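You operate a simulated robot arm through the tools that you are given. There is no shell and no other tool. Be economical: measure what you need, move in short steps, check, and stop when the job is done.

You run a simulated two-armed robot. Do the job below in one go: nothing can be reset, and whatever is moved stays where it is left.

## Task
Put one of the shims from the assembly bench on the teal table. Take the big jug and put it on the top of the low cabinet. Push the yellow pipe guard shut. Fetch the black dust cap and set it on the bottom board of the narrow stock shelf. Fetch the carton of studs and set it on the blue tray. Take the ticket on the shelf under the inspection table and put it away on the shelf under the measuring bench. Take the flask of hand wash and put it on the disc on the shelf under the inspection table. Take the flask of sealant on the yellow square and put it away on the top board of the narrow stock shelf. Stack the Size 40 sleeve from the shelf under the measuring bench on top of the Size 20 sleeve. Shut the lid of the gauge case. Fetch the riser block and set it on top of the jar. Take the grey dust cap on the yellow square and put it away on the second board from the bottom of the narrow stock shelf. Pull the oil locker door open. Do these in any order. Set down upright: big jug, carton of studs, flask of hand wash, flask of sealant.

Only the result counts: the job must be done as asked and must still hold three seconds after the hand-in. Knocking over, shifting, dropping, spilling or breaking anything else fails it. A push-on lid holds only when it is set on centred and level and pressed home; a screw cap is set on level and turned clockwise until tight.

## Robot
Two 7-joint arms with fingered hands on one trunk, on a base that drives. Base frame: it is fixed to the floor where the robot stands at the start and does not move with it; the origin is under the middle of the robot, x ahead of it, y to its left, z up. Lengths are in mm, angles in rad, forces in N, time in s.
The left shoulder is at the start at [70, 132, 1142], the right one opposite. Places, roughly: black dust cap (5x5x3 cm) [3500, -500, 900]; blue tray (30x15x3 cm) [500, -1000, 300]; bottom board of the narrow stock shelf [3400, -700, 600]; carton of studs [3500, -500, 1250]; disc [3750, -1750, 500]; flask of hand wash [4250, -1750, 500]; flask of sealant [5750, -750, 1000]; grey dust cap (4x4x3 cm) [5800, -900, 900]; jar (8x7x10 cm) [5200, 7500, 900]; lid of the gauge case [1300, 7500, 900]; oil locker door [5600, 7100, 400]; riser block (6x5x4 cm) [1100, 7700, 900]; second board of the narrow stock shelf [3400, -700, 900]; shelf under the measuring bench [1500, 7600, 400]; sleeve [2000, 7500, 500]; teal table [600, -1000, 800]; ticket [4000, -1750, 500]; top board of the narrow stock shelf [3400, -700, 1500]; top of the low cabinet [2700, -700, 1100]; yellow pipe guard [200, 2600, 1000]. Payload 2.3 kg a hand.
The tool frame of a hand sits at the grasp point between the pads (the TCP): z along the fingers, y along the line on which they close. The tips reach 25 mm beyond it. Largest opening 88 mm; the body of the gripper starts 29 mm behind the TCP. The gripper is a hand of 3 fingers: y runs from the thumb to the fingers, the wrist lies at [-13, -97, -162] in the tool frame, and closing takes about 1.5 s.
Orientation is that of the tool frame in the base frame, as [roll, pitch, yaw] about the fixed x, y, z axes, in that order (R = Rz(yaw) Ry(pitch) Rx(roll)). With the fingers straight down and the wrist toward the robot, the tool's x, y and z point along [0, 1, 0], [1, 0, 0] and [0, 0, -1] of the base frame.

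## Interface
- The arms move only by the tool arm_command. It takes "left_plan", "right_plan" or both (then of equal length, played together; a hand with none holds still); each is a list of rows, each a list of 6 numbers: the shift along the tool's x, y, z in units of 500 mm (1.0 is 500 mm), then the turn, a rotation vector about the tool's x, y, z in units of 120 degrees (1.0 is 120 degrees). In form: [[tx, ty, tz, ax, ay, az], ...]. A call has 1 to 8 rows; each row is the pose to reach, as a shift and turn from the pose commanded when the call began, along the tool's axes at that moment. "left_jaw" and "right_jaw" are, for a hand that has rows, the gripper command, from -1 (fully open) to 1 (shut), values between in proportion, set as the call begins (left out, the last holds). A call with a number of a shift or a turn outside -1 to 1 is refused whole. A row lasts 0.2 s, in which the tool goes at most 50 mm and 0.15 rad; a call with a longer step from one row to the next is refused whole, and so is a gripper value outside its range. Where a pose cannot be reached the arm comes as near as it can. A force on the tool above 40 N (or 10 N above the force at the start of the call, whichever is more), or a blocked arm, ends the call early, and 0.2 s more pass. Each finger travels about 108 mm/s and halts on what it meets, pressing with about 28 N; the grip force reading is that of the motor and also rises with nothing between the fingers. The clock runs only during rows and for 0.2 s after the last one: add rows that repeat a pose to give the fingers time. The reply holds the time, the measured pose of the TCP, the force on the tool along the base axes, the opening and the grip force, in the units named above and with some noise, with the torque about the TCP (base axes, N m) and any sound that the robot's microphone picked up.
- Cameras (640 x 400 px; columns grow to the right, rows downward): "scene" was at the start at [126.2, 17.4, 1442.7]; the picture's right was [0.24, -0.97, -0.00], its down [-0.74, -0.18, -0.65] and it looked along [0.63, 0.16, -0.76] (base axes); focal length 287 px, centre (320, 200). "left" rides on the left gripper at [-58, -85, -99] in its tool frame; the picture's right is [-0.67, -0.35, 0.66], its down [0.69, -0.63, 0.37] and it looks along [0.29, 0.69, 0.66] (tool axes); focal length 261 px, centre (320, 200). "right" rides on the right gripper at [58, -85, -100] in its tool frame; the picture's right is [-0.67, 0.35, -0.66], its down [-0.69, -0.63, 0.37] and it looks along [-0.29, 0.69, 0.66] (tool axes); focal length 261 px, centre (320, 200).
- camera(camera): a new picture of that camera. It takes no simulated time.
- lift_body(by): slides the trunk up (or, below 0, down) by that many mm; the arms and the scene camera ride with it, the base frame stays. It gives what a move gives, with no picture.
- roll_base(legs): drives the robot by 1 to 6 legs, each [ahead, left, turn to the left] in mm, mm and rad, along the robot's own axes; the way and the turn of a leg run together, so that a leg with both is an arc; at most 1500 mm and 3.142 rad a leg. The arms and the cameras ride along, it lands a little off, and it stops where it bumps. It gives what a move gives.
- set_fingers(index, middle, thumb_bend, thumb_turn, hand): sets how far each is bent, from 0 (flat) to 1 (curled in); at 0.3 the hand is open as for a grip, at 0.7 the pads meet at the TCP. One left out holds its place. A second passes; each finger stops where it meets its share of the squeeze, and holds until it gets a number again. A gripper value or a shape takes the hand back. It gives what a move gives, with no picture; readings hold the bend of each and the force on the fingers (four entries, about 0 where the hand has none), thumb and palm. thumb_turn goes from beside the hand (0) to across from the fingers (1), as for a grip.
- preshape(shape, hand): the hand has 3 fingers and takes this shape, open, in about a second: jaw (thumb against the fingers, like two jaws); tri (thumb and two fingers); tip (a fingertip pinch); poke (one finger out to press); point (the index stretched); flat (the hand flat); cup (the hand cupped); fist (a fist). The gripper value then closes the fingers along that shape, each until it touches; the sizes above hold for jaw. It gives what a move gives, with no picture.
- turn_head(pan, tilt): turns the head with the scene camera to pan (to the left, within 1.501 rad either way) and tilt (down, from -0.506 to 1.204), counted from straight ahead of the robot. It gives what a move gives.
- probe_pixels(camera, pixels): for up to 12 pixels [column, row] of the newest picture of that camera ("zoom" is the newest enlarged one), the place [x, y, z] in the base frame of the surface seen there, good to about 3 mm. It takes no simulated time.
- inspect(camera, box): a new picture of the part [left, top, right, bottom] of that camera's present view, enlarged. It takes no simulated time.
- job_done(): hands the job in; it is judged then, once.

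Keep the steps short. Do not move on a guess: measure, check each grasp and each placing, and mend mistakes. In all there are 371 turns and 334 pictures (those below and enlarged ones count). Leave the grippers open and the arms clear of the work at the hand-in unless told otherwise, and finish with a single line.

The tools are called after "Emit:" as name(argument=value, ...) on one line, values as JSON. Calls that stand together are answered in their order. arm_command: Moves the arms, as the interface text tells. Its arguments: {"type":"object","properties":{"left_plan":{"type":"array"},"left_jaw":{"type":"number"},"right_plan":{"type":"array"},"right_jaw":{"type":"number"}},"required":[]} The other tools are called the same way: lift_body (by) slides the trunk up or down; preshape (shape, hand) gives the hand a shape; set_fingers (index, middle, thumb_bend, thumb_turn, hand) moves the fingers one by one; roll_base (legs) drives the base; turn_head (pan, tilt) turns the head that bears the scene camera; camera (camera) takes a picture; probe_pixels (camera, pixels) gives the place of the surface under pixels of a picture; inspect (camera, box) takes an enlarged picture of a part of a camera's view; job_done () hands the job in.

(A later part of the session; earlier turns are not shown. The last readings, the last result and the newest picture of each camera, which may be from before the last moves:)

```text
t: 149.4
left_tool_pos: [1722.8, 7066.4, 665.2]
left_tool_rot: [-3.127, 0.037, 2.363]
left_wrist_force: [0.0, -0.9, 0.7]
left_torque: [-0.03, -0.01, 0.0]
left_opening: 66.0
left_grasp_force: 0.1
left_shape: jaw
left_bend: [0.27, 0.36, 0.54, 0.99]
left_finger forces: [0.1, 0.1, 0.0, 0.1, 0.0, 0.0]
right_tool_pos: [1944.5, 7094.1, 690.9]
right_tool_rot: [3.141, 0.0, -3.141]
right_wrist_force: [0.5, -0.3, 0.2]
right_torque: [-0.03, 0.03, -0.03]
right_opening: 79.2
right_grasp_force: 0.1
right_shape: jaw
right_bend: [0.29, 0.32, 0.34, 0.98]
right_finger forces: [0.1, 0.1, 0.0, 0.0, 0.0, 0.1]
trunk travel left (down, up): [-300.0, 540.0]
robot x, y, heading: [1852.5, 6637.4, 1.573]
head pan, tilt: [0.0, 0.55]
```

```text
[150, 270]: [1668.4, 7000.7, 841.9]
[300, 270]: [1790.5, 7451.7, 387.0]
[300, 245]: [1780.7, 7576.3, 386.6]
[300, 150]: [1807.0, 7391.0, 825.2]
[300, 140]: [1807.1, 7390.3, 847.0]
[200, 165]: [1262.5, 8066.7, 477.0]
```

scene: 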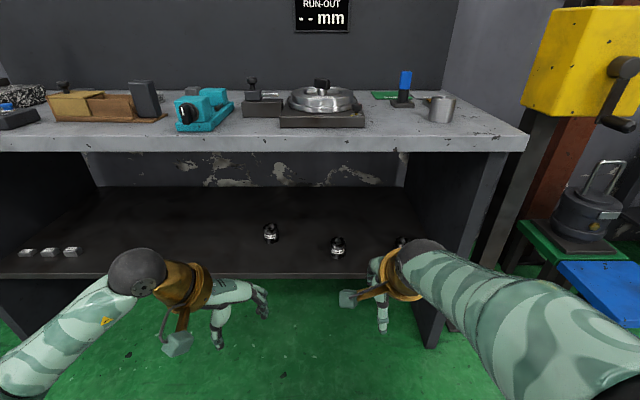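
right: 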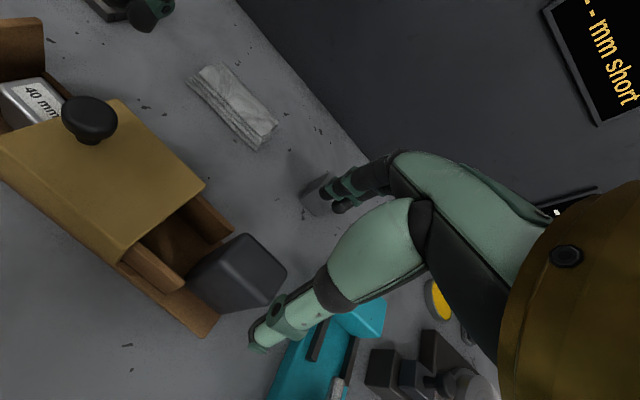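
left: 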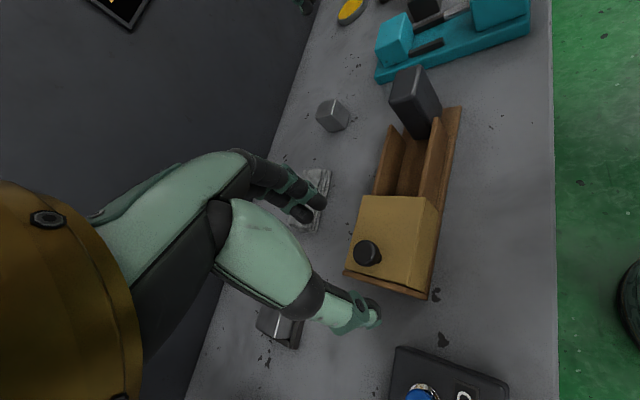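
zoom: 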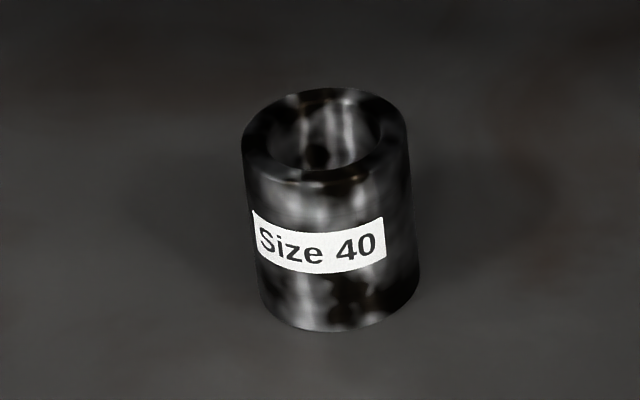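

Size 40 is centred at (1672,7609) and Size 20 at (1912,7528). Both are 50 mm wide and 60 tall, on a shelf at z 387. I'll retract the right hand and turn the left hand to approach forward-down, closing along x.

Emit:
arm_command(left_plan=[[0, 0, 0, 0, 0, 0.054], [0, 0, 0, 0, 0, 0.108], [0, 0, 0, 0, 0, 0.162], [0, 0, 0, 0, 0, 0.216], [0, 0, 0, 0, 0, 0.27], [0, 0, 0, 0, 0, 0.324], [0, 0, 0, 0, 0, 0.375], [0, 0, 0, 0, 0, 0.375]], right_plan=[[0, -0.077, 0, 0, 0, 0], [0, -0.154, 0, 0, 0, 0], [0, -0.231, 0, 0, 0, 0], [0, -0.308, 0, 0, 0, 0], [0, -0.385, 0, 0, 0, 0], [0, -0.462, 0, 0, 0, 0], [0, -0.54, 0, 0, 0, 0], [0, -0.54, 0, 0, 0, 0]], left_jaw=-1)

Emit:
arm_command(left_plan=[[0, 0, 0, 0, 0.062, 0], [0, 0, 0, 0, 0.124, 0], [0, 0, 0, 0, 0.186, 0], [0, 0, 0, 0, 0.248, 0], [0, 0, 0, 0, 0.307, 0], [0, 0, 0, 0, 0.307, 0]])

Emit:
camera(camera="scene")

```text
t: 151.2
left_tool_pos: [1813.0, 6900.6, 704.3]
left_tool_rot: [3.125, 0.037, 1.58]
left_wrist_force: [0.5, 0.4, 0.2]
left_torque: [0.01, 0.02, -0.02]
left_opening: 87.7
left_grasp_force: 0.1
left_shape: jaw
left_bend: [0.3, 0.3, 0.3, 0.98]
left_finger forces: [0.0, 0.0, 0.1, 0.0, 0.0, 0.0]
left hand out of reach, approached as far as the arm can: row 1, 2, 3, 4, 5, 6, 7, 8
right_tool_pos: [1921.1, 6829.1, 726.9]
right_tool_rot: [-3.142, 0.002, 3.14]
right_wrist_force: [-0.8, 0.0, -0.5]
right_torque: [0.0, -0.03, -0.01]
right_opening: 78.9
right_grasp_force: 0.1
right_shape: jaw
right_bend: [0.29, 0.32, 0.34, 0.98]
right_finger forces: [0.1, 0.0, 0.0, 0.0, 0.0, 0.0]
right hand out of reach, approached as far as the arm can: row 2, 5, 6, 7, 8
trunk travel left (down, up): [-300.0, 540.0]
robot x, y, heading: [1850.0, 6636.8, 1.566]
head pan, tilt: [0.0, 0.55]
```

```text
t: 152.6
left_tool_pos: [1817.8, 6922.8, 715.9]
left_tool_rot: [3.121, -0.608, 1.593]
left_wrist_force: [0.5, -0.6, 0.2]
left_torque: [-0.01, 0.02, 0.01]
left_opening: 87.8
left_grasp_force: 0.0
left_shape: jaw
left_bend: [0.3, 0.3, 0.3, 0.98]
left_finger forces: [0.1, 0.1, 0.0, 0.0, 0.1, 0.1]
left hand out of reach, approached as far as the arm can: row 4, 5, 6
right_tool_pos: [1920.6, 6828.6, 726.3]
right_tool_rot: [-3.14, -0.001, 3.141]
right_wrist_force: [0.2, 0.5, -0.3]
right_torque: [-0.01, 0.01, -0.03]
right_opening: 79.2
right_grasp_force: 0.2
right_shape: jaw
right_bend: [0.29, 0.32, 0.34, 0.98]
right_finger forces: [0.0, 0.0, 0.1, 0.0, 0.0, 0.0]
trunk travel left (down, up): [-300.0, 540.0]
robot x, y, heading: [1851.2, 6635.9, 1.57]
head pan, tilt: [0.0, 0.55]
```

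```text
265 pictures are left
```

scene: 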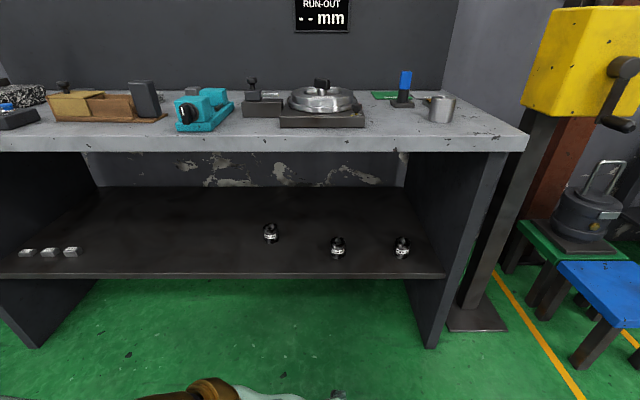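

The sleeves are in clear view, and the left hand is tilted forward-down. I'll lower the trunk and drive in.

Emit:
lift_body(by=-150)

Emit:
roll_base(legs=[[0, 140, 0], [430, 0, 0]])

Emit:
camera(camera="left")

Emit:
camera(camera="scene")

```text
t: 154.4
left_tool_pos: [1818.2, 6921.2, 565.6]
left_tool_rot: [3.121, -0.604, 1.594]
left_wrist_force: [-0.4, 0.0, -0.2]
left_torque: [-0.02, -0.01, 0.02]
left_opening: 87.7
left_grasp_force: 0.0
left_shape: jaw
left_bend: [0.3, 0.3, 0.3, 0.98]
left_finger forces: [0.0, 0.0, 0.0, 0.0, 0.1, 0.0]
right_tool_pos: [1921.1, 6828.0, 578.5]
right_tool_rot: [3.141, 0.001, -3.142]
right_wrist_force: [0.3, -1.0, -0.1]
right_torque: [-0.01, -0.02, -0.01]
right_opening: 79.3
right_grasp_force: 0.1
right_shape: jaw
right_bend: [0.29, 0.32, 0.34, 0.98]
right_finger forces: [0.1, 0.0, 0.0, 0.0, 0.0, 0.0]
trunk travel left (down, up): [-150.0, 690.0]
robot x, y, heading: [1849.5, 6640.1, 1.573]
head pan, tilt: [0.0, 0.55]
```

```text
t: 157.9
left_tool_pos: [1682.0, 7355.1, 566.0]
left_tool_rot: [3.122, -0.606, 1.588]
left_wrist_force: [0.2, 0.1, 0.8]
left_torque: [0.03, 0.0, -0.01]
left_opening: 87.9
left_grasp_force: 0.1
left_shape: jaw
left_bend: [0.3, 0.3, 0.3, 0.98]
left_finger forces: [0.1, 0.0, 0.0, 0.0, 0.0, 0.0]
right_tool_pos: [1784.5, 7262.1, 576.9]
right_tool_rot: [-3.14, 0.001, 3.137]
right_wrist_force: [0.0, 0.1, -0.3]
right_torque: [0.01, -0.03, -0.01]
right_opening: 79.1
right_grasp_force: 0.1
right_shape: jaw
right_bend: [0.29, 0.32, 0.34, 0.98]
right_finger forces: [0.1, 0.0, 0.1, 0.1, 0.0, 0.0]
trunk travel left (down, up): [-150.0, 690.0]
robot x, y, heading: [1711.4, 7071.0, 1.565]
head pan, tilt: [0.0, 0.55]
```

```text
264 pictures are left
```

left: 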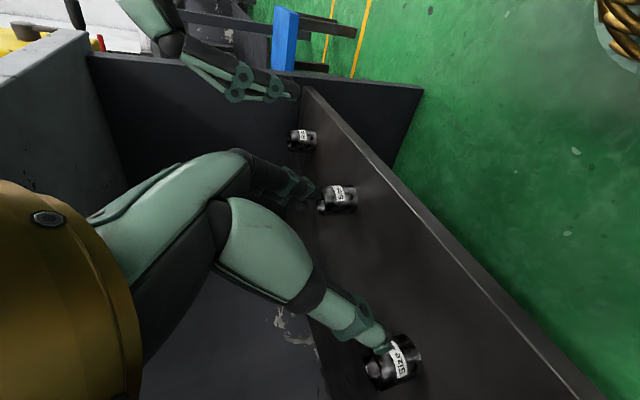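

```text
263 pictures are left
```

scene: 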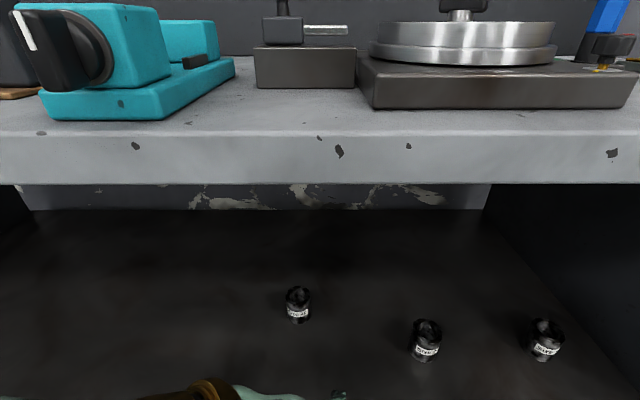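

I'll move the left hand to a pre-grasp pose near Size 40.

Emit:
arm_command(left_plan=[[0.043, -0.002, 0.067, 0, 0, 0], [0.085, -0.003, 0.134, 0, 0, 0], [0.128, -0.005, 0.201, 0, 0, 0], [0.171, -0.007, 0.268, 0, 0, 0], [0.213, -0.008, 0.335, 0, 0, 0], [0.256, -0.01, 0.402, 0, 0, 0], [0.256, -0.01, 0.402, 0, 0, 0]])

Emit:
camera(camera="left")

Emit:
camera(camera="scene")

```text
t: 159.5
left_tool_pos: [1679.7, 7573.3, 473.3]
left_tool_rot: [3.124, -0.606, 1.586]
left_wrist_force: [1.3, -0.2, 0.9]
left_torque: [0.01, 0.01, 0.02]
left_opening: 87.8
left_grasp_force: 0.1
left_shape: jaw
left_bend: [0.3, 0.3, 0.3, 0.98]
left_finger forces: [0.1, 0.1, 0.0, 0.0, 0.1, 0.0]
left hand out of reach, approached as far as the arm can: row 1
right_tool_pos: [1783.6, 7261.2, 576.9]
right_tool_rot: [-3.141, -0.001, 3.137]
right_wrist_force: [-0.5, -0.2, -0.3]
right_torque: [0.0, 0.05, 0.0]
right_opening: 79.1
right_grasp_force: 0.1
right_shape: jaw
right_bend: [0.29, 0.32, 0.34, 0.98]
right_finger forces: [0.1, 0.0, 0.0, 0.1, 0.0, 0.0]
trunk travel left (down, up): [-150.0, 690.0]
robot x, y, heading: [1713.2, 7073.3, 1.563]
head pan, tilt: [0.0, 0.55]
```

```text
262 pictures are left
```

left: 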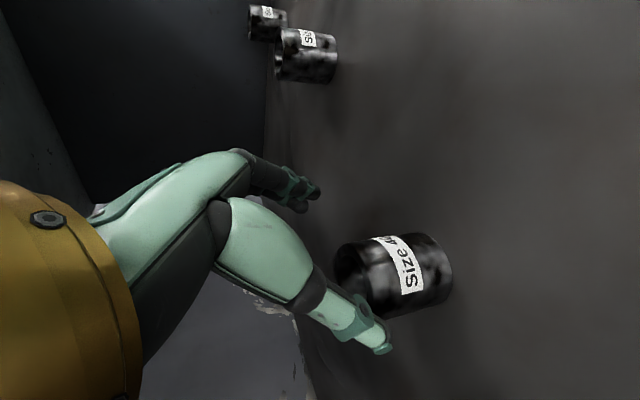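

```text
261 pictures are left
```

scene: 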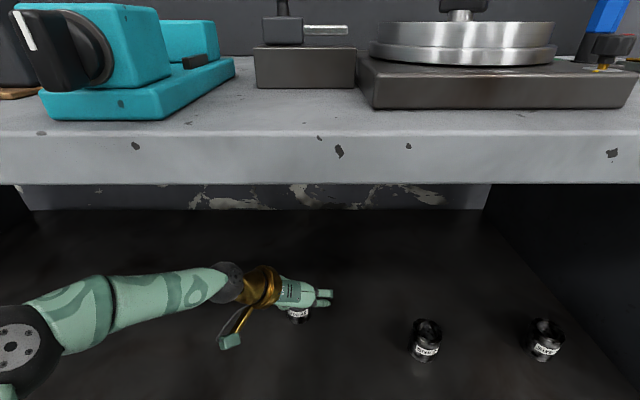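

Emit:
probe_pixels(camera="left", pixels=[[400, 240], [405, 285], [380, 300], [360, 245], [345, 270], [440, 270]])

```text
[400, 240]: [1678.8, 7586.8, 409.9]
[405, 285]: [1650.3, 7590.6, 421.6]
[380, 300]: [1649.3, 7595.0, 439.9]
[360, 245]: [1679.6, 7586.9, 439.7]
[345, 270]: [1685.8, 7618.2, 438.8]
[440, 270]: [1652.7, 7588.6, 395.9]
```

Emit:
arm_command(left_plan=[[0, -0.015, 0.0, 0, 0, 0], [0, -0.015, 0.04, 0, 0, 0], [0, -0.015, 0.08, 0, 0, 0], [0, -0.015, 0.118, 0, 0, 0], [0, -0.015, 0.118, 0, 0, 0]])

Emit:
arm_command(left_plan=[[0, 0, 0, 0, 0, 0], [0, 0, 0, 0, 0, 0], [0, 0, 0, 0, 0, 0], [0, 0, 0, 0, 0, 0], [0, 0, 0, 0, 0, 0]], left_jaw=0.8)

Emit:
camera(camera="left")

```text
t: 160.7
left_tool_pos: [1669.5, 7607.8, 425.9]
left_tool_rot: [3.124, -0.605, 1.585]
left_wrist_force: [-0.1, 0.0, 0.6]
left_torque: [0.01, 0.0, 0.01]
left_opening: 87.9
left_grasp_force: 0.0
left_shape: jaw
left_bend: [0.3, 0.3, 0.3, 0.98]
left_finger forces: [0.0, 0.0, 0.0, 0.0, 0.0, 0.0]
right_tool_pos: [1783.9, 7263.6, 576.8]
right_tool_rot: [3.141, 0.001, 3.133]
right_wrist_force: [0.6, 0.3, -0.7]
right_torque: [0.0, 0.02, -0.02]
right_opening: 79.2
right_grasp_force: 0.1
right_shape: jaw
right_bend: [0.29, 0.32, 0.34, 0.98]
right_finger forces: [0.0, 0.0, 0.1, 0.0, 0.0, 0.0]
trunk travel left (down, up): [-150.0, 690.0]
robot x, y, heading: [1713.6, 7069.2, 1.563]
head pan, tilt: [0.0, 0.55]
```

```text
t: 161.9
left_tool_pos: [1669.1, 7608.0, 426.1]
left_tool_rot: [3.124, -0.605, 1.587]
left_wrist_force: [-0.1, 1.9, 0.4]
left_torque: [0.0, 0.0, 0.0]
left_opening: 40.6
left_grasp_force: 27.5
left_shape: jaw
left_bend: [0.74, 0.49, 0.71, 1.0]
left_finger forces: [16.3, 8.3, 0.0, 0.0, 24.9, 0.1]
right_tool_pos: [1784.6, 7262.0, 577.1]
right_tool_rot: [-3.141, 0.002, 3.136]
right_wrist_force: [-1.1, 0.7, 0.3]
right_torque: [-0.03, -0.03, 0.0]
right_opening: 79.1
right_grasp_force: 0.0
right_shape: jaw
right_bend: [0.29, 0.32, 0.34, 0.98]
right_finger forces: [0.1, 0.0, 0.1, 0.0, 0.0, 0.1]
trunk travel left (down, up): [-150.0, 690.0]
robot x, y, heading: [1714.8, 7072.8, 1.564]
head pan, tilt: [0.0, 0.55]
```

```text
260 pictures are left
```

left: 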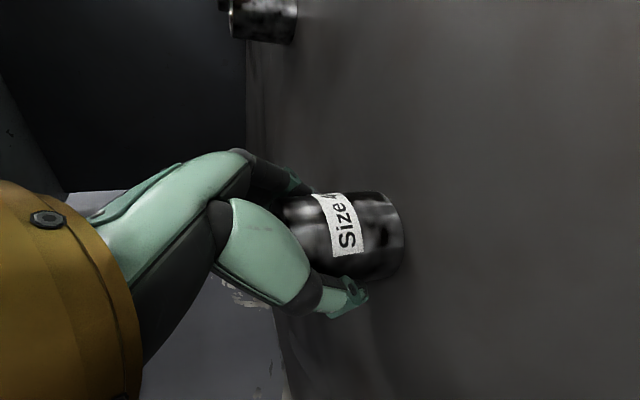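

Gripped at 27 N. I'll lift 90 mm and check.

Emit:
arm_command(left_plan=[[0.02, 0, -0.03, 0, 0, 0], [0.05, 0, -0.072, 0, 0, 0], [0.08, 0, -0.115, 0, 0, 0], [0.103, 0, -0.148, 0, 0, 0], [0.103, 0, -0.148, 0, 0, 0]])

Emit:
camera(camera="left")

Emit:
inspect(camera="scene", box=[200, 220, 480, 395])

```text
t: 163.1
left_tool_pos: [1668.1, 7605.9, 515.6]
left_tool_rot: [3.123, -0.601, 1.587]
left_wrist_force: [-0.5, 0.4, -5.2]
left_torque: [-0.01, -0.02, -0.01]
left_opening: 40.7
left_grasp_force: 27.8
left_shape: jaw
left_bend: [0.74, 0.49, 0.71, 1.0]
left_finger forces: [16.6, 7.6, 0.0, 0.0, 24.6, 0.0]
right_tool_pos: [1783.9, 7261.7, 577.1]
right_tool_rot: [-3.14, 0.0, 3.136]
right_wrist_force: [0.5, 0.4, 0.0]
right_torque: [0.02, -0.02, -0.01]
right_opening: 79.3
right_grasp_force: 0.1
right_shape: jaw
right_bend: [0.29, 0.32, 0.34, 0.98]
right_finger forces: [0.1, 0.1, 0.0, 0.0, 0.0, 0.1]
trunk travel left (down, up): [-150.0, 690.0]
robot x, y, heading: [1716.8, 7072.1, 1.566]
head pan, tilt: [0.0, 0.55]
```

```text
259 pictures are left
```

left: 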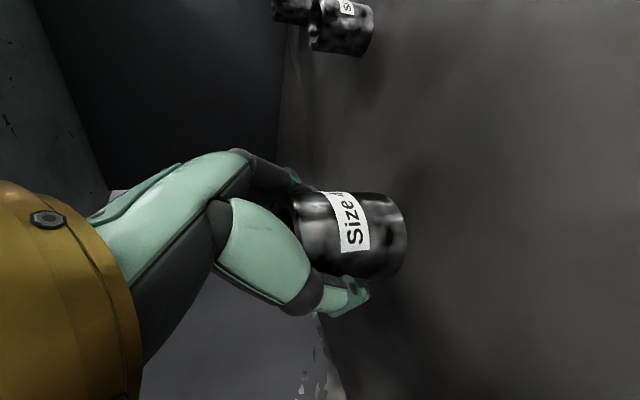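

```text
2.29 times, centred on (340, 308) of scene
```

zoom: 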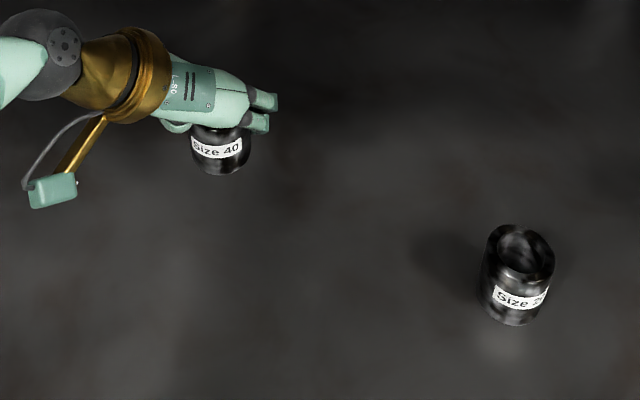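

Held and level. I'll measure where the sleeve sits in the hand.

Emit:
probe_pixels(camera="left", pixels=[[355, 215], [350, 245], [385, 225], [390, 260], [400, 215], [340, 265]])

Emit:
probe_pixels(camera="zoom", pixels=[[220, 172], [200, 160], [242, 160], [220, 155], [220, 140]])

```text
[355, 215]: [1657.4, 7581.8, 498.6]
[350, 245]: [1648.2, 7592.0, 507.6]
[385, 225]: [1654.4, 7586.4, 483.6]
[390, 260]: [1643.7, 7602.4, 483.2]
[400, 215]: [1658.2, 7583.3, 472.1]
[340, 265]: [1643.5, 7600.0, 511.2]
```

```text
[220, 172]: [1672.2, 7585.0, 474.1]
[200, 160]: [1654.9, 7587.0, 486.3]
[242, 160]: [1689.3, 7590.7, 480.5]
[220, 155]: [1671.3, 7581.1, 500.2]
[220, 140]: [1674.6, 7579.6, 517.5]
```

The sleeve is centred at the TCP. I'll drive right 244 mm, staying above Size 20, and pull back in y afterwards.

Emit:
arm_command(left_plan=[[-0.025, 0, -0.06, 0, 0, 0], [-0.044, 0, -0.127, 0, 0, 0], [-0.044, 0, -0.127, 0, 0, 0]])

Emit:
roll_base(legs=[[0, -244, 0]])

Emit:
camera(camera="left")

Emit:
inspect(camera="scene", box=[200, 220, 480, 395])

```text
t: 163.9
left_tool_pos: [1669.1, 7553.3, 553.4]
left_tool_rot: [3.122, -0.605, 1.587]
left_wrist_force: [0.1, 0.4, -5.9]
left_torque: [-0.01, 0.03, 0.0]
left_opening: 40.7
left_grasp_force: 28.5
left_shape: jaw
left_bend: [0.74, 0.49, 0.71, 1.0]
left_finger forces: [16.6, 7.8, 0.0, 0.0, 24.7, 0.0]
right_tool_pos: [1782.9, 7262.2, 576.8]
right_tool_rot: [-3.14, 0.001, 3.138]
right_wrist_force: [-0.2, 0.4, -0.1]
right_torque: [0.0, -0.03, 0.0]
right_opening: 79.2
right_grasp_force: 0.1
right_shape: jaw
right_bend: [0.29, 0.32, 0.34, 0.98]
right_finger forces: [0.0, 0.0, 0.0, 0.0, 0.0, 0.1]
trunk travel left (down, up): [-150.0, 690.0]
robot x, y, heading: [1715.8, 7068.4, 1.567]
head pan, tilt: [0.0, 0.55]
```

```text
t: 165.7
left_tool_pos: [1906.6, 7552.9, 554.7]
left_tool_rot: [3.12, -0.606, 1.59]
left_wrist_force: [0.3, -0.6, -4.6]
left_torque: [0.0, 0.0, 0.02]
left_opening: 40.3
left_grasp_force: 27.6
left_shape: jaw
left_bend: [0.74, 0.49, 0.71, 1.0]
left_finger forces: [16.7, 7.8, 0.0, 0.1, 24.6, 0.1]
right_tool_pos: [2021.8, 7261.7, 576.7]
right_tool_rot: [-3.14, 0.001, 3.139]
right_wrist_force: [0.2, -0.9, -0.2]
right_torque: [0.02, -0.01, -0.01]
right_opening: 79.1
right_grasp_force: 0.0
right_shape: jaw
right_bend: [0.29, 0.32, 0.34, 0.98]
right_finger forces: [0.0, 0.1, 0.0, 0.1, 0.1, 0.1]
trunk travel left (down, up): [-150.0, 690.0]
robot x, y, heading: [1953.0, 7069.2, 1.573]
head pan, tilt: [0.0, 0.55]
```

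```text
257 pictures are left
```

left: 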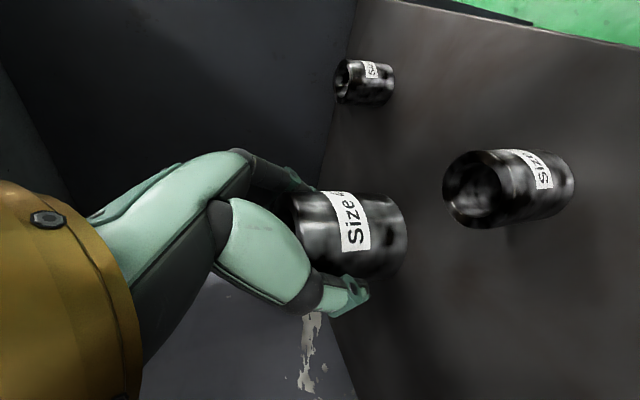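

```text
2.29 times, centred on (340, 308) of scene
```

zoom: 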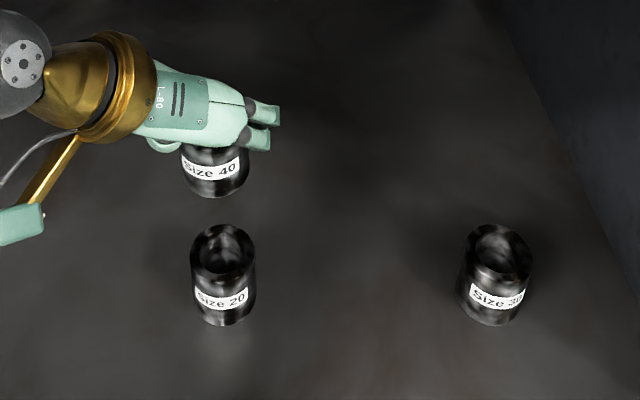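

Emit:
probe_pixels(camera="left", pixels=[[455, 165], [452, 215], [495, 165], [480, 150], [500, 215], [520, 160], [530, 220], [515, 190]])

Emit:
probe_pixels(camera="zoom", pixels=[[194, 255], [252, 255], [222, 270], [222, 227], [222, 285], [222, 315], [196, 285], [250, 285]])

```text
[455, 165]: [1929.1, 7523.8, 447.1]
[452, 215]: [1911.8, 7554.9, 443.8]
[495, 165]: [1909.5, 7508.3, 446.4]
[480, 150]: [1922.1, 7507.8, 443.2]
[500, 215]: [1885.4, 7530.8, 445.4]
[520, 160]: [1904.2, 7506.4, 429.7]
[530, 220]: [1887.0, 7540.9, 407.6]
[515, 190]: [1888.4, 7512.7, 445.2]
```

```text
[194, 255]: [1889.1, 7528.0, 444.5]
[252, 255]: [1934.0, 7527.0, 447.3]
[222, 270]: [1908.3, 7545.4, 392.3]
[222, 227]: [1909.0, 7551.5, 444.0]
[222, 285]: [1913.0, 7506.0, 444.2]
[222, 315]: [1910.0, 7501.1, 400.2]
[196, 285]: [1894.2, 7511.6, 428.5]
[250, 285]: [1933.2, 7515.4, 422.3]
```

Size 20 is centred at (1911.5,7528), top 446. I'll move above it with about 14 mm left to go.

Emit:
arm_command(left_plan=[[-0.035, 0.008, 0.02, 0, 0, 0], [-0.07, 0.008, 0.04, 0, 0, 0], [-0.103, 0.008, 0.061, 0, 0, 0], [-0.103, 0.008, 0.061, 0, 0, 0], [-0.103, 0.008, 0.061, 0, 0, 0]])

Emit:
camera(camera="left")

Emit:
inspect(camera="scene", box=[240, 260, 360, 380])

```text
t: 166.9
left_tool_pos: [1911.5, 7526.5, 500.7]
left_tool_rot: [3.119, -0.604, 1.594]
left_wrist_force: [0.1, -0.3, -5.4]
left_torque: [-0.01, -0.02, 0.03]
left_opening: 40.5
left_grasp_force: 27.7
left_shape: jaw
left_bend: [0.74, 0.49, 0.71, 1.0]
left_finger forces: [16.7, 7.8, 0.0, 0.1, 24.6, 0.1]
right_tool_pos: [2021.7, 7261.5, 577.5]
right_tool_rot: [-3.139, 0.0, 3.14]
right_wrist_force: [0.9, 0.7, -0.8]
right_torque: [0.01, -0.04, 0.02]
right_opening: 78.9
right_grasp_force: 0.0
right_shape: jaw
right_bend: [0.29, 0.32, 0.34, 0.98]
right_finger forces: [0.0, 0.0, 0.0, 0.0, 0.0, 0.0]
trunk travel left (down, up): [-150.0, 690.0]
robot x, y, heading: [1951.2, 7070.2, 1.572]
head pan, tilt: [0.0, 0.55]
```

```text
255 pictures are left
```

left: 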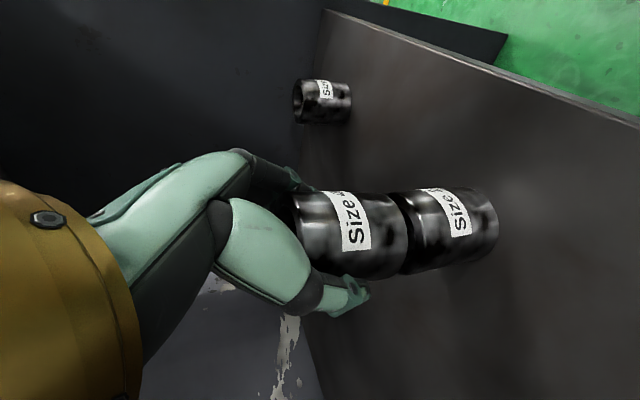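

```text
3.33 times, centred on (300, 320) of scene
```

zoom: 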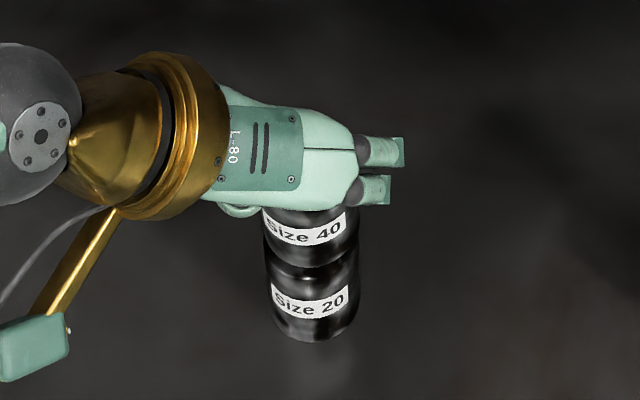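

Emit:
probe_pixels(camera="zoom", pixels=[[310, 215], [310, 250], [310, 285], [310, 325], [270, 235], [272, 290], [350, 230], [352, 285]])

Emit:
probe_pixels(camera="left", pixels=[[385, 215], [425, 210], [390, 250], [425, 245], [370, 270], [430, 262]])

```text
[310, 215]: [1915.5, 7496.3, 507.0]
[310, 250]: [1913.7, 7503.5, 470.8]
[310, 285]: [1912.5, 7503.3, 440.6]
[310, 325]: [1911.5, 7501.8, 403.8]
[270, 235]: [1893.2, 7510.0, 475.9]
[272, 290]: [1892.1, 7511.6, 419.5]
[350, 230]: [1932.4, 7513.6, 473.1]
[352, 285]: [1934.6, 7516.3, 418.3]
```

```text
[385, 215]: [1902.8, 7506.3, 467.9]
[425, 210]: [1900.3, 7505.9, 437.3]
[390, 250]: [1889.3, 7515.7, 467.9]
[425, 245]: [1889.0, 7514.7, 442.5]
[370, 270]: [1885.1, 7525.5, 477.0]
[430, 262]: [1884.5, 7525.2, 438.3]
```

They're aligned within about 2 mm. I'll lower the last 14 mm slowly.

Emit:
arm_command(left_plan=[[-0.006, 0, 0.009, 0, 0, 0], [-0.011, 0, 0.016, 0, 0, 0], [-0.014, 0, 0.0205, 0, 0, 0], [-0.0165, 0, 0.024, 0, 0, 0], [-0.0165, 0, 0.024, 0, 0, 0]])

Emit:
inspect(camera="scene", box=[240, 260, 360, 380])

```text
t: 168.1
left_tool_pos: [1912.9, 7527.3, 485.4]
left_tool_rot: [3.118, -0.61, 1.593]
left_wrist_force: [0.5, 1.3, 1.2]
left_torque: [-0.02, -0.02, 0.01]
left_opening: 40.3
left_grasp_force: 28.2
left_shape: jaw
left_bend: [0.74, 0.49, 0.71, 1.0]
left_finger forces: [16.7, 9.5, 0.0, 0.0, 25.2, 0.0]
right_tool_pos: [2022.1, 7261.3, 578.1]
right_tool_rot: [-3.14, 0.0, 3.141]
right_wrist_force: [0.0, 0.3, 0.1]
right_torque: [0.03, 0.03, -0.02]
right_opening: 79.2
right_grasp_force: 0.0
right_shape: jaw
right_bend: [0.29, 0.32, 0.34, 0.98]
right_finger forces: [0.1, 0.1, 0.0, 0.1, 0.0, 0.1]
trunk travel left (down, up): [-150.0, 690.0]
robot x, y, heading: [1954.7, 7071.6, 1.568]
head pan, tilt: [0.0, 0.55]
```

```text
3.33 times, centred on (300, 320) of scene
```

zoom: 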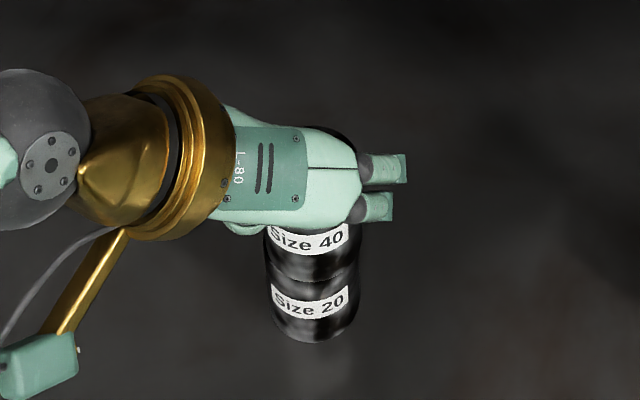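

The weight is resting on Size 20. I'll open and back out along the tool axis.

Emit:
arm_command(left_plan=[[0, 0, 0, 0, 0, 0], [0, 0, 0, 0, 0, 0], [0, 0, 0, 0, 0, 0], [0, 0, 0, 0, 0, 0], [0, 0, -0.04, 0, 0, 0], [0, 0, -0.09, 0, 0, 0], [0, 0, -0.15, 0, 0, 0], [0, 0, -0.22, 0, 0, 0]], left_jaw=-1)

Emit:
inspect(camera="scene", box=[240, 260, 360, 380])

```text
t: 169.9
left_tool_pos: [1910.0, 7465.1, 575.5]
left_tool_rot: [3.122, -0.604, 1.592]
left_wrist_force: [-0.4, -0.6, -0.4]
left_torque: [-0.05, -0.02, 0.01]
left_opening: 88.0
left_grasp_force: 0.2
left_shape: jaw
left_bend: [0.3, 0.3, 0.3, 0.98]
left_finger forces: [0.0, 0.0, 0.0, 0.0, 0.1, 0.0]
right_tool_pos: [2021.6, 7261.7, 577.2]
right_tool_rot: [-3.141, 0.0, 3.141]
right_wrist_force: [0.0, -0.2, -0.1]
right_torque: [-0.04, 0.02, -0.01]
right_opening: 79.1
right_grasp_force: 0.1
right_shape: jaw
right_bend: [0.29, 0.32, 0.34, 0.98]
right_finger forces: [0.0, 0.0, 0.1, 0.1, 0.0, 0.0]
trunk travel left (down, up): [-150.0, 690.0]
robot x, y, heading: [1951.9, 7071.0, 1.567]
head pan, tilt: [0.0, 0.55]
```

```text
3.33 times, centred on (300, 320) of scene
```

zoom: 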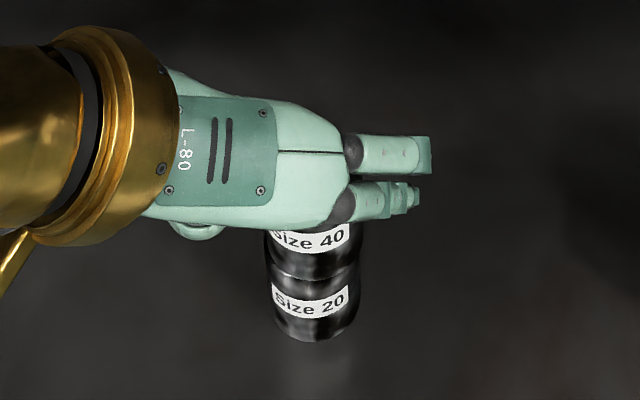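

The stack stands. I'll withdraw the left arm from under the bench and back off, then raise the trunk.

Emit:
arm_command(left_plan=[[-0.07, 0, -0.049, 0, 0, 0], [-0.14, 0, -0.098, 0, 0, 0], [-0.21, 0, -0.146, 0, 0, 0], [-0.25, 0, -0.174, 0, 0, 0]])

Emit:
roll_base(legs=[[-400, 0, 0], [0, 750, 0]])

Emit:
lift_body(by=400)

Emit:
lift_body(by=150)

Emit:
arm_command(left_plan=[[0, 0, 0, 0, -0.062, 0], [0, 0, 0, 0, -0.124, 0], [0, 0, 0, 0, -0.186, 0], [0, 0, 0, 0, -0.248, 0], [0, 0, 0, 0, -0.303, 0], [0, 0, 0, 0, -0.303, 0]])

Emit:
arm_command(left_plan=[[0, 0, 0, 0, 0, -0.07], [0, 0, 0, 0, 0, -0.14], [0, 0, 0, 0, 0, -0.21], [0, 0, 0, 0, 0, -0.28], [0, 0, 0, 0, 0, -0.35], [0, 0, 0, 0, 0, -0.42], [0, 0, 0, 0, 0, -0.49]])

```text
t: 170.9
left_tool_pos: [1916.6, 7322.5, 595.4]
left_tool_rot: [3.124, -0.605, 1.588]
left_wrist_force: [-0.3, 0.1, -0.2]
left_torque: [-0.01, -0.04, -0.02]
left_opening: 87.6
left_grasp_force: 0.2
left_shape: jaw
left_bend: [0.3, 0.3, 0.3, 0.98]
left_finger forces: [0.0, 0.0, 0.0, 0.1, 0.1, 0.1]
left hand out of reach, approached as far as the arm can: row 3, 4
right_tool_pos: [2022.2, 7260.4, 577.1]
right_tool_rot: [3.141, -0.002, 3.139]
right_wrist_force: [0.2, 0.0, -0.5]
right_torque: [0.03, 0.02, -0.03]
right_opening: 79.0
right_grasp_force: 0.0
right_shape: jaw
right_bend: [0.29, 0.32, 0.34, 0.98]
right_finger forces: [0.1, 0.0, 0.0, 0.1, 0.0, 0.1]
trunk travel left (down, up): [-150.0, 690.0]
robot x, y, heading: [1950.7, 7070.2, 1.573]
head pan, tilt: [0.0, 0.55]
```

```text
t: 177.1
left_tool_pos: [1152.3, 6928.4, 594.7]
left_tool_rot: [3.123, -0.604, 1.593]
left_wrist_force: [0.4, 0.3, 0.3]
left_torque: [-0.02, -0.03, 0.03]
left_opening: 87.6
left_grasp_force: 0.0
left_shape: jaw
left_bend: [0.3, 0.3, 0.3, 0.98]
left_finger forces: [0.0, 0.1, 0.0, 0.0, 0.0, 0.1]
right_tool_pos: [1256.7, 6868.5, 577.2]
right_tool_rot: [3.142, 0.001, -3.14]
right_wrist_force: [-1.4, -0.2, 0.1]
right_torque: [0.0, -0.04, 0.01]
right_opening: 79.0
right_grasp_force: 0.0
right_shape: jaw
right_bend: [0.29, 0.32, 0.34, 0.98]
right_finger forces: [0.0, 0.1, 0.0, 0.0, 0.1, 0.0]
trunk travel left (down, up): [-150.0, 690.0]
robot x, y, heading: [1188.3, 6677.7, 1.576]
head pan, tilt: [0.0, 0.55]
```

```text
t: 180.9
left_tool_pos: [1152.3, 6929.1, 994.2]
left_tool_rot: [3.124, -0.604, 1.594]
left_wrist_force: [-0.6, 0.2, 0.3]
left_torque: [0.02, 0.02, -0.02]
left_opening: 87.4
left_grasp_force: 0.0
left_shape: jaw
left_bend: [0.3, 0.3, 0.3, 0.98]
left_finger forces: [0.1, 0.0, 0.0, 0.0, 0.1, 0.1]
right_tool_pos: [1258.8, 6868.0, 978.3]
right_tool_rot: [3.141, 0.0, -3.141]
right_wrist_force: [0.3, -0.2, -0.2]
right_torque: [0.03, 0.05, -0.02]
right_opening: 79.1
right_grasp_force: 0.1
right_shape: jaw
right_bend: [0.29, 0.32, 0.34, 0.98]
right_finger forces: [0.1, 0.0, 0.1, 0.0, 0.0, 0.0]
trunk travel left (down, up): [-550.0, 290.0]
robot x, y, heading: [1186.3, 6676.5, 1.577]
head pan, tilt: [0.0, 0.55]
```

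```text
t: 182.7
left_tool_pos: [1152.6, 6928.2, 1144.9]
left_tool_rot: [3.125, -0.604, 1.593]
left_wrist_force: [-0.3, 0.5, 0.7]
left_torque: [0.01, 0.02, 0.0]
left_opening: 87.4
left_grasp_force: 0.0
left_shape: jaw
left_bend: [0.3, 0.3, 0.3, 0.98]
left_finger forces: [0.0, 0.0, 0.0, 0.0, 0.0, 0.0]
right_tool_pos: [1256.8, 6868.4, 1126.5]
right_tool_rot: [3.14, 0.0, 3.141]
right_wrist_force: [0.2, -0.6, -0.6]
right_torque: [0.0, -0.02, 0.02]
right_opening: 79.2
right_grasp_force: 0.1
right_shape: jaw
right_bend: [0.29, 0.32, 0.34, 0.98]
right_finger forces: [0.0, 0.0, 0.0, 0.0, 0.0, 0.0]
trunk travel left (down, up): [-700.0, 140.0]
robot x, y, heading: [1186.5, 6674.8, 1.578]
head pan, tilt: [0.0, 0.55]
```

```text
t: 184.1
left_tool_pos: [1154.0, 6927.5, 1144.2]
left_tool_rot: [3.125, 0.031, 1.584]
left_wrist_force: [0.0, -0.5, 0.0]
left_torque: [0.0, 0.03, -0.05]
left_opening: 87.6
left_grasp_force: 0.1
left_shape: jaw
left_bend: [0.3, 0.3, 0.3, 0.98]
left_finger forces: [0.1, 0.0, 0.1, 0.0, 0.0, 0.0]
right_tool_pos: [1258.0, 6868.0, 1126.2]
right_tool_rot: [-3.141, 0.0, -3.14]
right_wrist_force: [0.8, 0.1, -0.2]
right_torque: [0.01, -0.03, 0.02]
right_opening: 78.9
right_grasp_force: 0.1
right_shape: jaw
right_bend: [0.29, 0.32, 0.34, 0.98]
right_finger forces: [0.0, 0.1, 0.1, 0.1, 0.1, 0.1]
trunk travel left (down, up): [-700.0, 140.0]
robot x, y, heading: [1188.6, 6674.6, 1.575]
head pan, tilt: [0.0, 0.55]
```

```text
t: 185.7
left_tool_pos: [1154.1, 6929.7, 1144.9]
left_tool_rot: [-3.123, 0.029, 2.613]
left_wrist_force: [0.5, 0.5, -0.6]
left_torque: [0.01, 0.03, -0.02]
left_opening: 87.7
left_grasp_force: 0.0
left_shape: jaw
left_bend: [0.3, 0.3, 0.3, 0.98]
left_finger forces: [0.0, 0.0, 0.0, 0.0, 0.0, 0.1]
right_tool_pos: [1258.4, 6867.4, 1126.9]
right_tool_rot: [-3.14, 0.0, -3.139]
right_wrist_force: [0.7, -0.2, 0.6]
right_torque: [-0.01, 0.01, 0.02]
right_opening: 79.1
right_grasp_force: 0.1
right_shape: jaw
right_bend: [0.29, 0.32, 0.34, 0.98]
right_finger forces: [0.0, 0.1, 0.0, 0.0, 0.0, 0.0]
trunk travel left (down, up): [-700.0, 140.0]
robot x, y, heading: [1192.7, 6673.5, 1.575]
head pan, tilt: [0.0, 0.55]
```

I'll finish squaring the left hand and drive in to view the riser block.

Emit:
arm_command(left_plan=[[0.05, 0, -0.05, 0, 0, -0.065], [0.1, 0, -0.1, 0, 0, -0.13], [0.15, 0, -0.12, 0, 0, -0.195], [0.2, 0, -0.12, 0, 0, -0.25], [0.25, -0.1, -0.12, 0, 0, -0.25]])

Emit:
roll_base(legs=[[390, 0, 0]])

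Emit:
turn_head(pan=0.1, tilt=0.8)

Emit:
camera(camera="scene")

```text
refused: row 5 steps farther than a row can; nothing moved
```

```text
t: 188.1
left_tool_pos: [1149.5, 7317.3, 1145.2]
left_tool_rot: [-3.124, 0.028, 2.611]
left_wrist_force: [0.0, -1.0, -0.1]
left_torque: [0.0, 0.0, 0.02]
left_opening: 87.8
left_grasp_force: 0.1
left_shape: jaw
left_bend: [0.3, 0.3, 0.3, 0.98]
left_finger forces: [0.0, 0.1, 0.0, 0.0, 0.0, 0.0]
right_tool_pos: [1257.0, 7256.6, 1128.2]
right_tool_rot: [3.142, 0.001, -3.135]
right_wrist_force: [-0.4, 0.0, 0.1]
right_torque: [-0.01, 0.0, 0.02]
right_opening: 79.1
right_grasp_force: 0.0
right_shape: jaw
right_bend: [0.29, 0.32, 0.34, 0.98]
right_finger forces: [0.0, 0.1, 0.0, 0.1, 0.0, 0.0]
trunk travel left (down, up): [-700.0, 140.0]
robot x, y, heading: [1185.2, 7070.2, 1.576]
head pan, tilt: [0.0, 0.55]
```

```text
t: 188.9
left_tool_pos: [1149.6, 7318.7, 1142.8]
left_tool_rot: [-3.126, 0.027, 2.612]
left_wrist_force: [0.6, -0.2, 0.5]
left_torque: [0.01, 0.05, -0.02]
left_opening: 87.6
left_grasp_force: 0.1
left_shape: jaw
left_bend: [0.3, 0.3, 0.3, 0.98]
left_finger forces: [0.0, 0.1, 0.0, 0.1, 0.0, 0.0]
right_tool_pos: [1255.8, 7258.0, 1127.1]
right_tool_rot: [3.141, 0.0, -3.137]
right_wrist_force: [0.0, 0.5, -0.7]
right_torque: [0.03, -0.02, -0.01]
right_opening: 79.2
right_grasp_force: 0.1
right_shape: jaw
right_bend: [0.29, 0.32, 0.34, 0.98]
right_finger forces: [0.1, 0.0, 0.0, 0.1, 0.0, 0.1]
trunk travel left (down, up): [-700.0, 140.0]
robot x, y, heading: [1190.1, 7065.1, 1.574]
head pan, tilt: [0.099, 0.799]
```

```text
251 pictures are left
```

scene: 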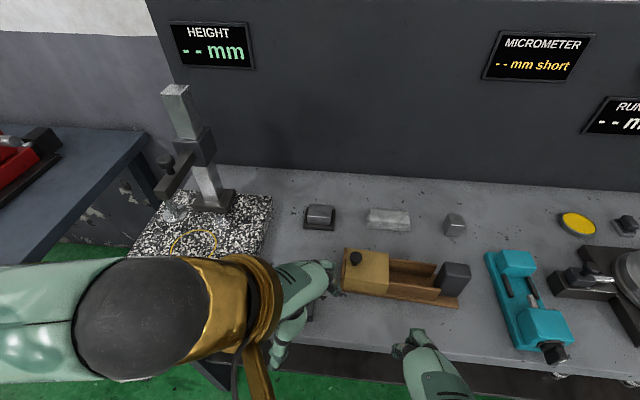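

Emit:
inspect(camera="scene", box=[280, 190, 360, 240])

Emit:
probe_pixels(camera="zoom", pixels=[[320, 150], [240, 150], [420, 160], [330, 210], [330, 260], [230, 290], [430, 300], [250, 115], [410, 125], [225, 230], [440, 230], [330, 300]])

```text
8.00 times, centred on (320, 215) of scene
```

zoom: 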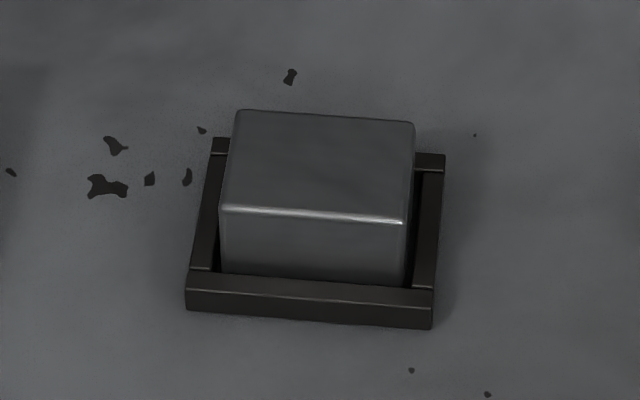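

```text
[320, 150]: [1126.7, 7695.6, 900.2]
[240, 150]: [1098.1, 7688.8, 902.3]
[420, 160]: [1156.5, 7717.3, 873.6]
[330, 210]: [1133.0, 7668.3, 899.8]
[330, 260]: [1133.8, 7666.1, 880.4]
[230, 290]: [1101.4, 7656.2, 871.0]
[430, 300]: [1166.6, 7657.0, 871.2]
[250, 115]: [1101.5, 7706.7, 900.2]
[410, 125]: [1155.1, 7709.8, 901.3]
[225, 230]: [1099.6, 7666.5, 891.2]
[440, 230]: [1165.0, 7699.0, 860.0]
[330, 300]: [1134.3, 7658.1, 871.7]
```

The riser block spans x 1099–1157, y 7667–7712, with its top at 901, in a shallow tray (lip 871). I'll square the left hand, then position the base for it.

Emit:
arm_command(left_plan=[[0, 0, 0, 0, 0, -0.065], [0, 0, 0, 0, 0, -0.13], [0, 0, 0, 0, 0, -0.195], [0, 0, 0, 0, 0, -0.25], [0, 0, 0, 0, 0, -0.25]])

Emit:
roll_base(legs=[[30, -82, 0]])

Emit:
lift_body(by=-60)

```text
t: 190.1
left_tool_pos: [1149.7, 7319.7, 1144.2]
left_tool_rot: [-3.111, 0.016, 3.135]
left_wrist_force: [-0.1, 0.4, 0.4]
left_torque: [0.01, 0.02, 0.0]
left_opening: 87.8
left_grasp_force: 0.0
left_shape: jaw
left_bend: [0.3, 0.3, 0.3, 0.98]
left_finger forces: [0.0, 0.0, 0.0, 0.0, 0.0, 0.0]
right_tool_pos: [1254.6, 7258.7, 1127.3]
right_tool_rot: [-3.141, -0.001, -3.136]
right_wrist_force: [-0.4, -0.6, -0.3]
right_torque: [-0.03, 0.02, 0.01]
right_opening: 78.9
right_grasp_force: 0.1
right_shape: jaw
right_bend: [0.29, 0.32, 0.34, 0.98]
right_finger forces: [0.1, 0.0, 0.0, 0.0, 0.1, 0.0]
trunk travel left (down, up): [-700.0, 140.0]
robot x, y, heading: [1187.5, 7065.3, 1.58]
head pan, tilt: [0.099, 0.799]
```

```text
t: 191.2
left_tool_pos: [1227.8, 7348.7, 1145.5]
left_tool_rot: [-3.112, 0.018, 3.136]
left_wrist_force: [-0.4, 0.3, 0.2]
left_torque: [-0.02, 0.05, 0.02]
left_opening: 87.6
left_grasp_force: 0.0
left_shape: jaw
left_bend: [0.3, 0.3, 0.3, 0.98]
left_finger forces: [0.0, 0.0, 0.0, 0.1, 0.0, 0.1]
right_tool_pos: [1333.4, 7286.3, 1127.5]
right_tool_rot: [3.141, 0.003, -3.136]
right_wrist_force: [-1.4, 0.2, 0.0]
right_torque: [0.02, -0.03, -0.02]
right_opening: 79.2
right_grasp_force: 0.0
right_shape: jaw
right_bend: [0.29, 0.32, 0.34, 0.98]
right_finger forces: [0.0, 0.1, 0.1, 0.1, 0.1, 0.1]
trunk travel left (down, up): [-700.0, 140.0]
robot x, y, heading: [1264.9, 7095.8, 1.579]
head pan, tilt: [0.099, 0.799]
```

```text
t: 192.2
left_tool_pos: [1230.7, 7349.2, 1083.2]
left_tool_rot: [-3.111, 0.016, 3.137]
left_wrist_force: [-0.1, 0.0, 0.2]
left_torque: [0.0, -0.04, -0.01]
left_opening: 87.5
left_grasp_force: 0.1
left_shape: jaw
left_bend: [0.3, 0.3, 0.3, 0.98]
left_finger forces: [0.0, 0.1, 0.1, 0.0, 0.0, 0.0]
right_tool_pos: [1335.6, 7289.2, 1066.5]
right_tool_rot: [-3.142, -0.001, -3.137]
right_wrist_force: [-0.3, 0.3, -0.6]
right_torque: [0.01, 0.0, -0.02]
right_opening: 79.0
right_grasp_force: 0.0
right_shape: jaw
right_bend: [0.29, 0.32, 0.34, 0.98]
right_finger forces: [0.0, 0.1, 0.0, 0.1, 0.1, 0.0]
trunk travel left (down, up): [-640.0, 200.0]
robot x, y, heading: [1268.9, 7096.8, 1.58]
head pan, tilt: [0.099, 0.799]
```

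Emit:
arm_command(left_plan=[[0.026, 0.085, 0.022, -0.014, 0, 0], [0.052, 0.17, 0.044, -0.028, 0, 0], [0.078, 0.255, 0.066, -0.042, 0, 0], [0.104, 0.34, 0.088, -0.055, 0, 0], [0.13, 0.425, 0.11, -0.07, 0, 0], [0.156, 0.51, 0.132, -0.083, 0, 0], [0.182, 0.594, 0.154, -0.097, 0, 0], [0.207, 0.678, 0.176, -0.11, 0, 0]], left_jaw=-1)

Emit:
camera(camera="left")

```text
t: 194.0
left_tool_pos: [1131.8, 7686.6, 980.9]
left_tool_rot: [2.943, 0.015, 3.137]
left_wrist_force: [-0.1, 0.6, 0.1]
left_torque: [-0.04, -0.01, -0.02]
left_opening: 87.7
left_grasp_force: 0.0
left_shape: jaw
left_bend: [0.3, 0.3, 0.3, 0.98]
left_finger forces: [0.0, 0.1, 0.0, 0.0, 0.1, 0.1]
right_tool_pos: [1336.1, 7290.8, 1067.2]
right_tool_rot: [-3.141, 0.001, -3.136]
right_wrist_force: [-0.5, 0.6, -0.3]
right_torque: [-0.01, -0.02, -0.01]
right_opening: 79.3
right_grasp_force: 0.0
right_shape: jaw
right_bend: [0.29, 0.32, 0.34, 0.98]
right_finger forces: [0.0, 0.1, 0.1, 0.0, 0.1, 0.0]
trunk travel left (down, up): [-640.0, 200.0]
robot x, y, heading: [1267.1, 7100.1, 1.577]
head pan, tilt: [0.099, 0.799]
```

```text
249 pictures are left
```

left: 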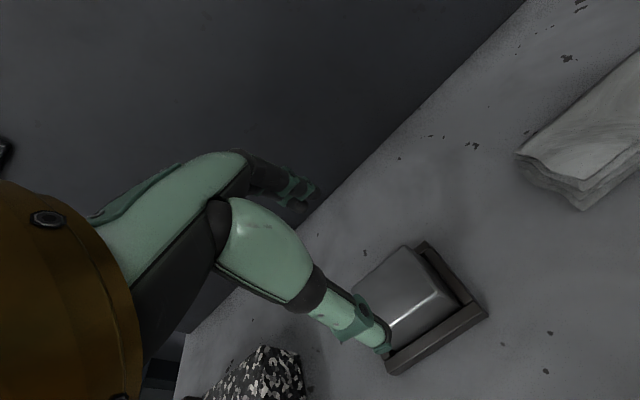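

Emit:
probe_pixels(camera="left", pixels=[[300, 60], [330, 170], [395, 290], [430, 300], [420, 255], [400, 330]])

```text
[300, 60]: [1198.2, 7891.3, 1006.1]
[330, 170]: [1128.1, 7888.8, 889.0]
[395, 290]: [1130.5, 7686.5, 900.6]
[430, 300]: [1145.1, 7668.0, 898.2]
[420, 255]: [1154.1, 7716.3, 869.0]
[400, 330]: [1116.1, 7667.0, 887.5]
```

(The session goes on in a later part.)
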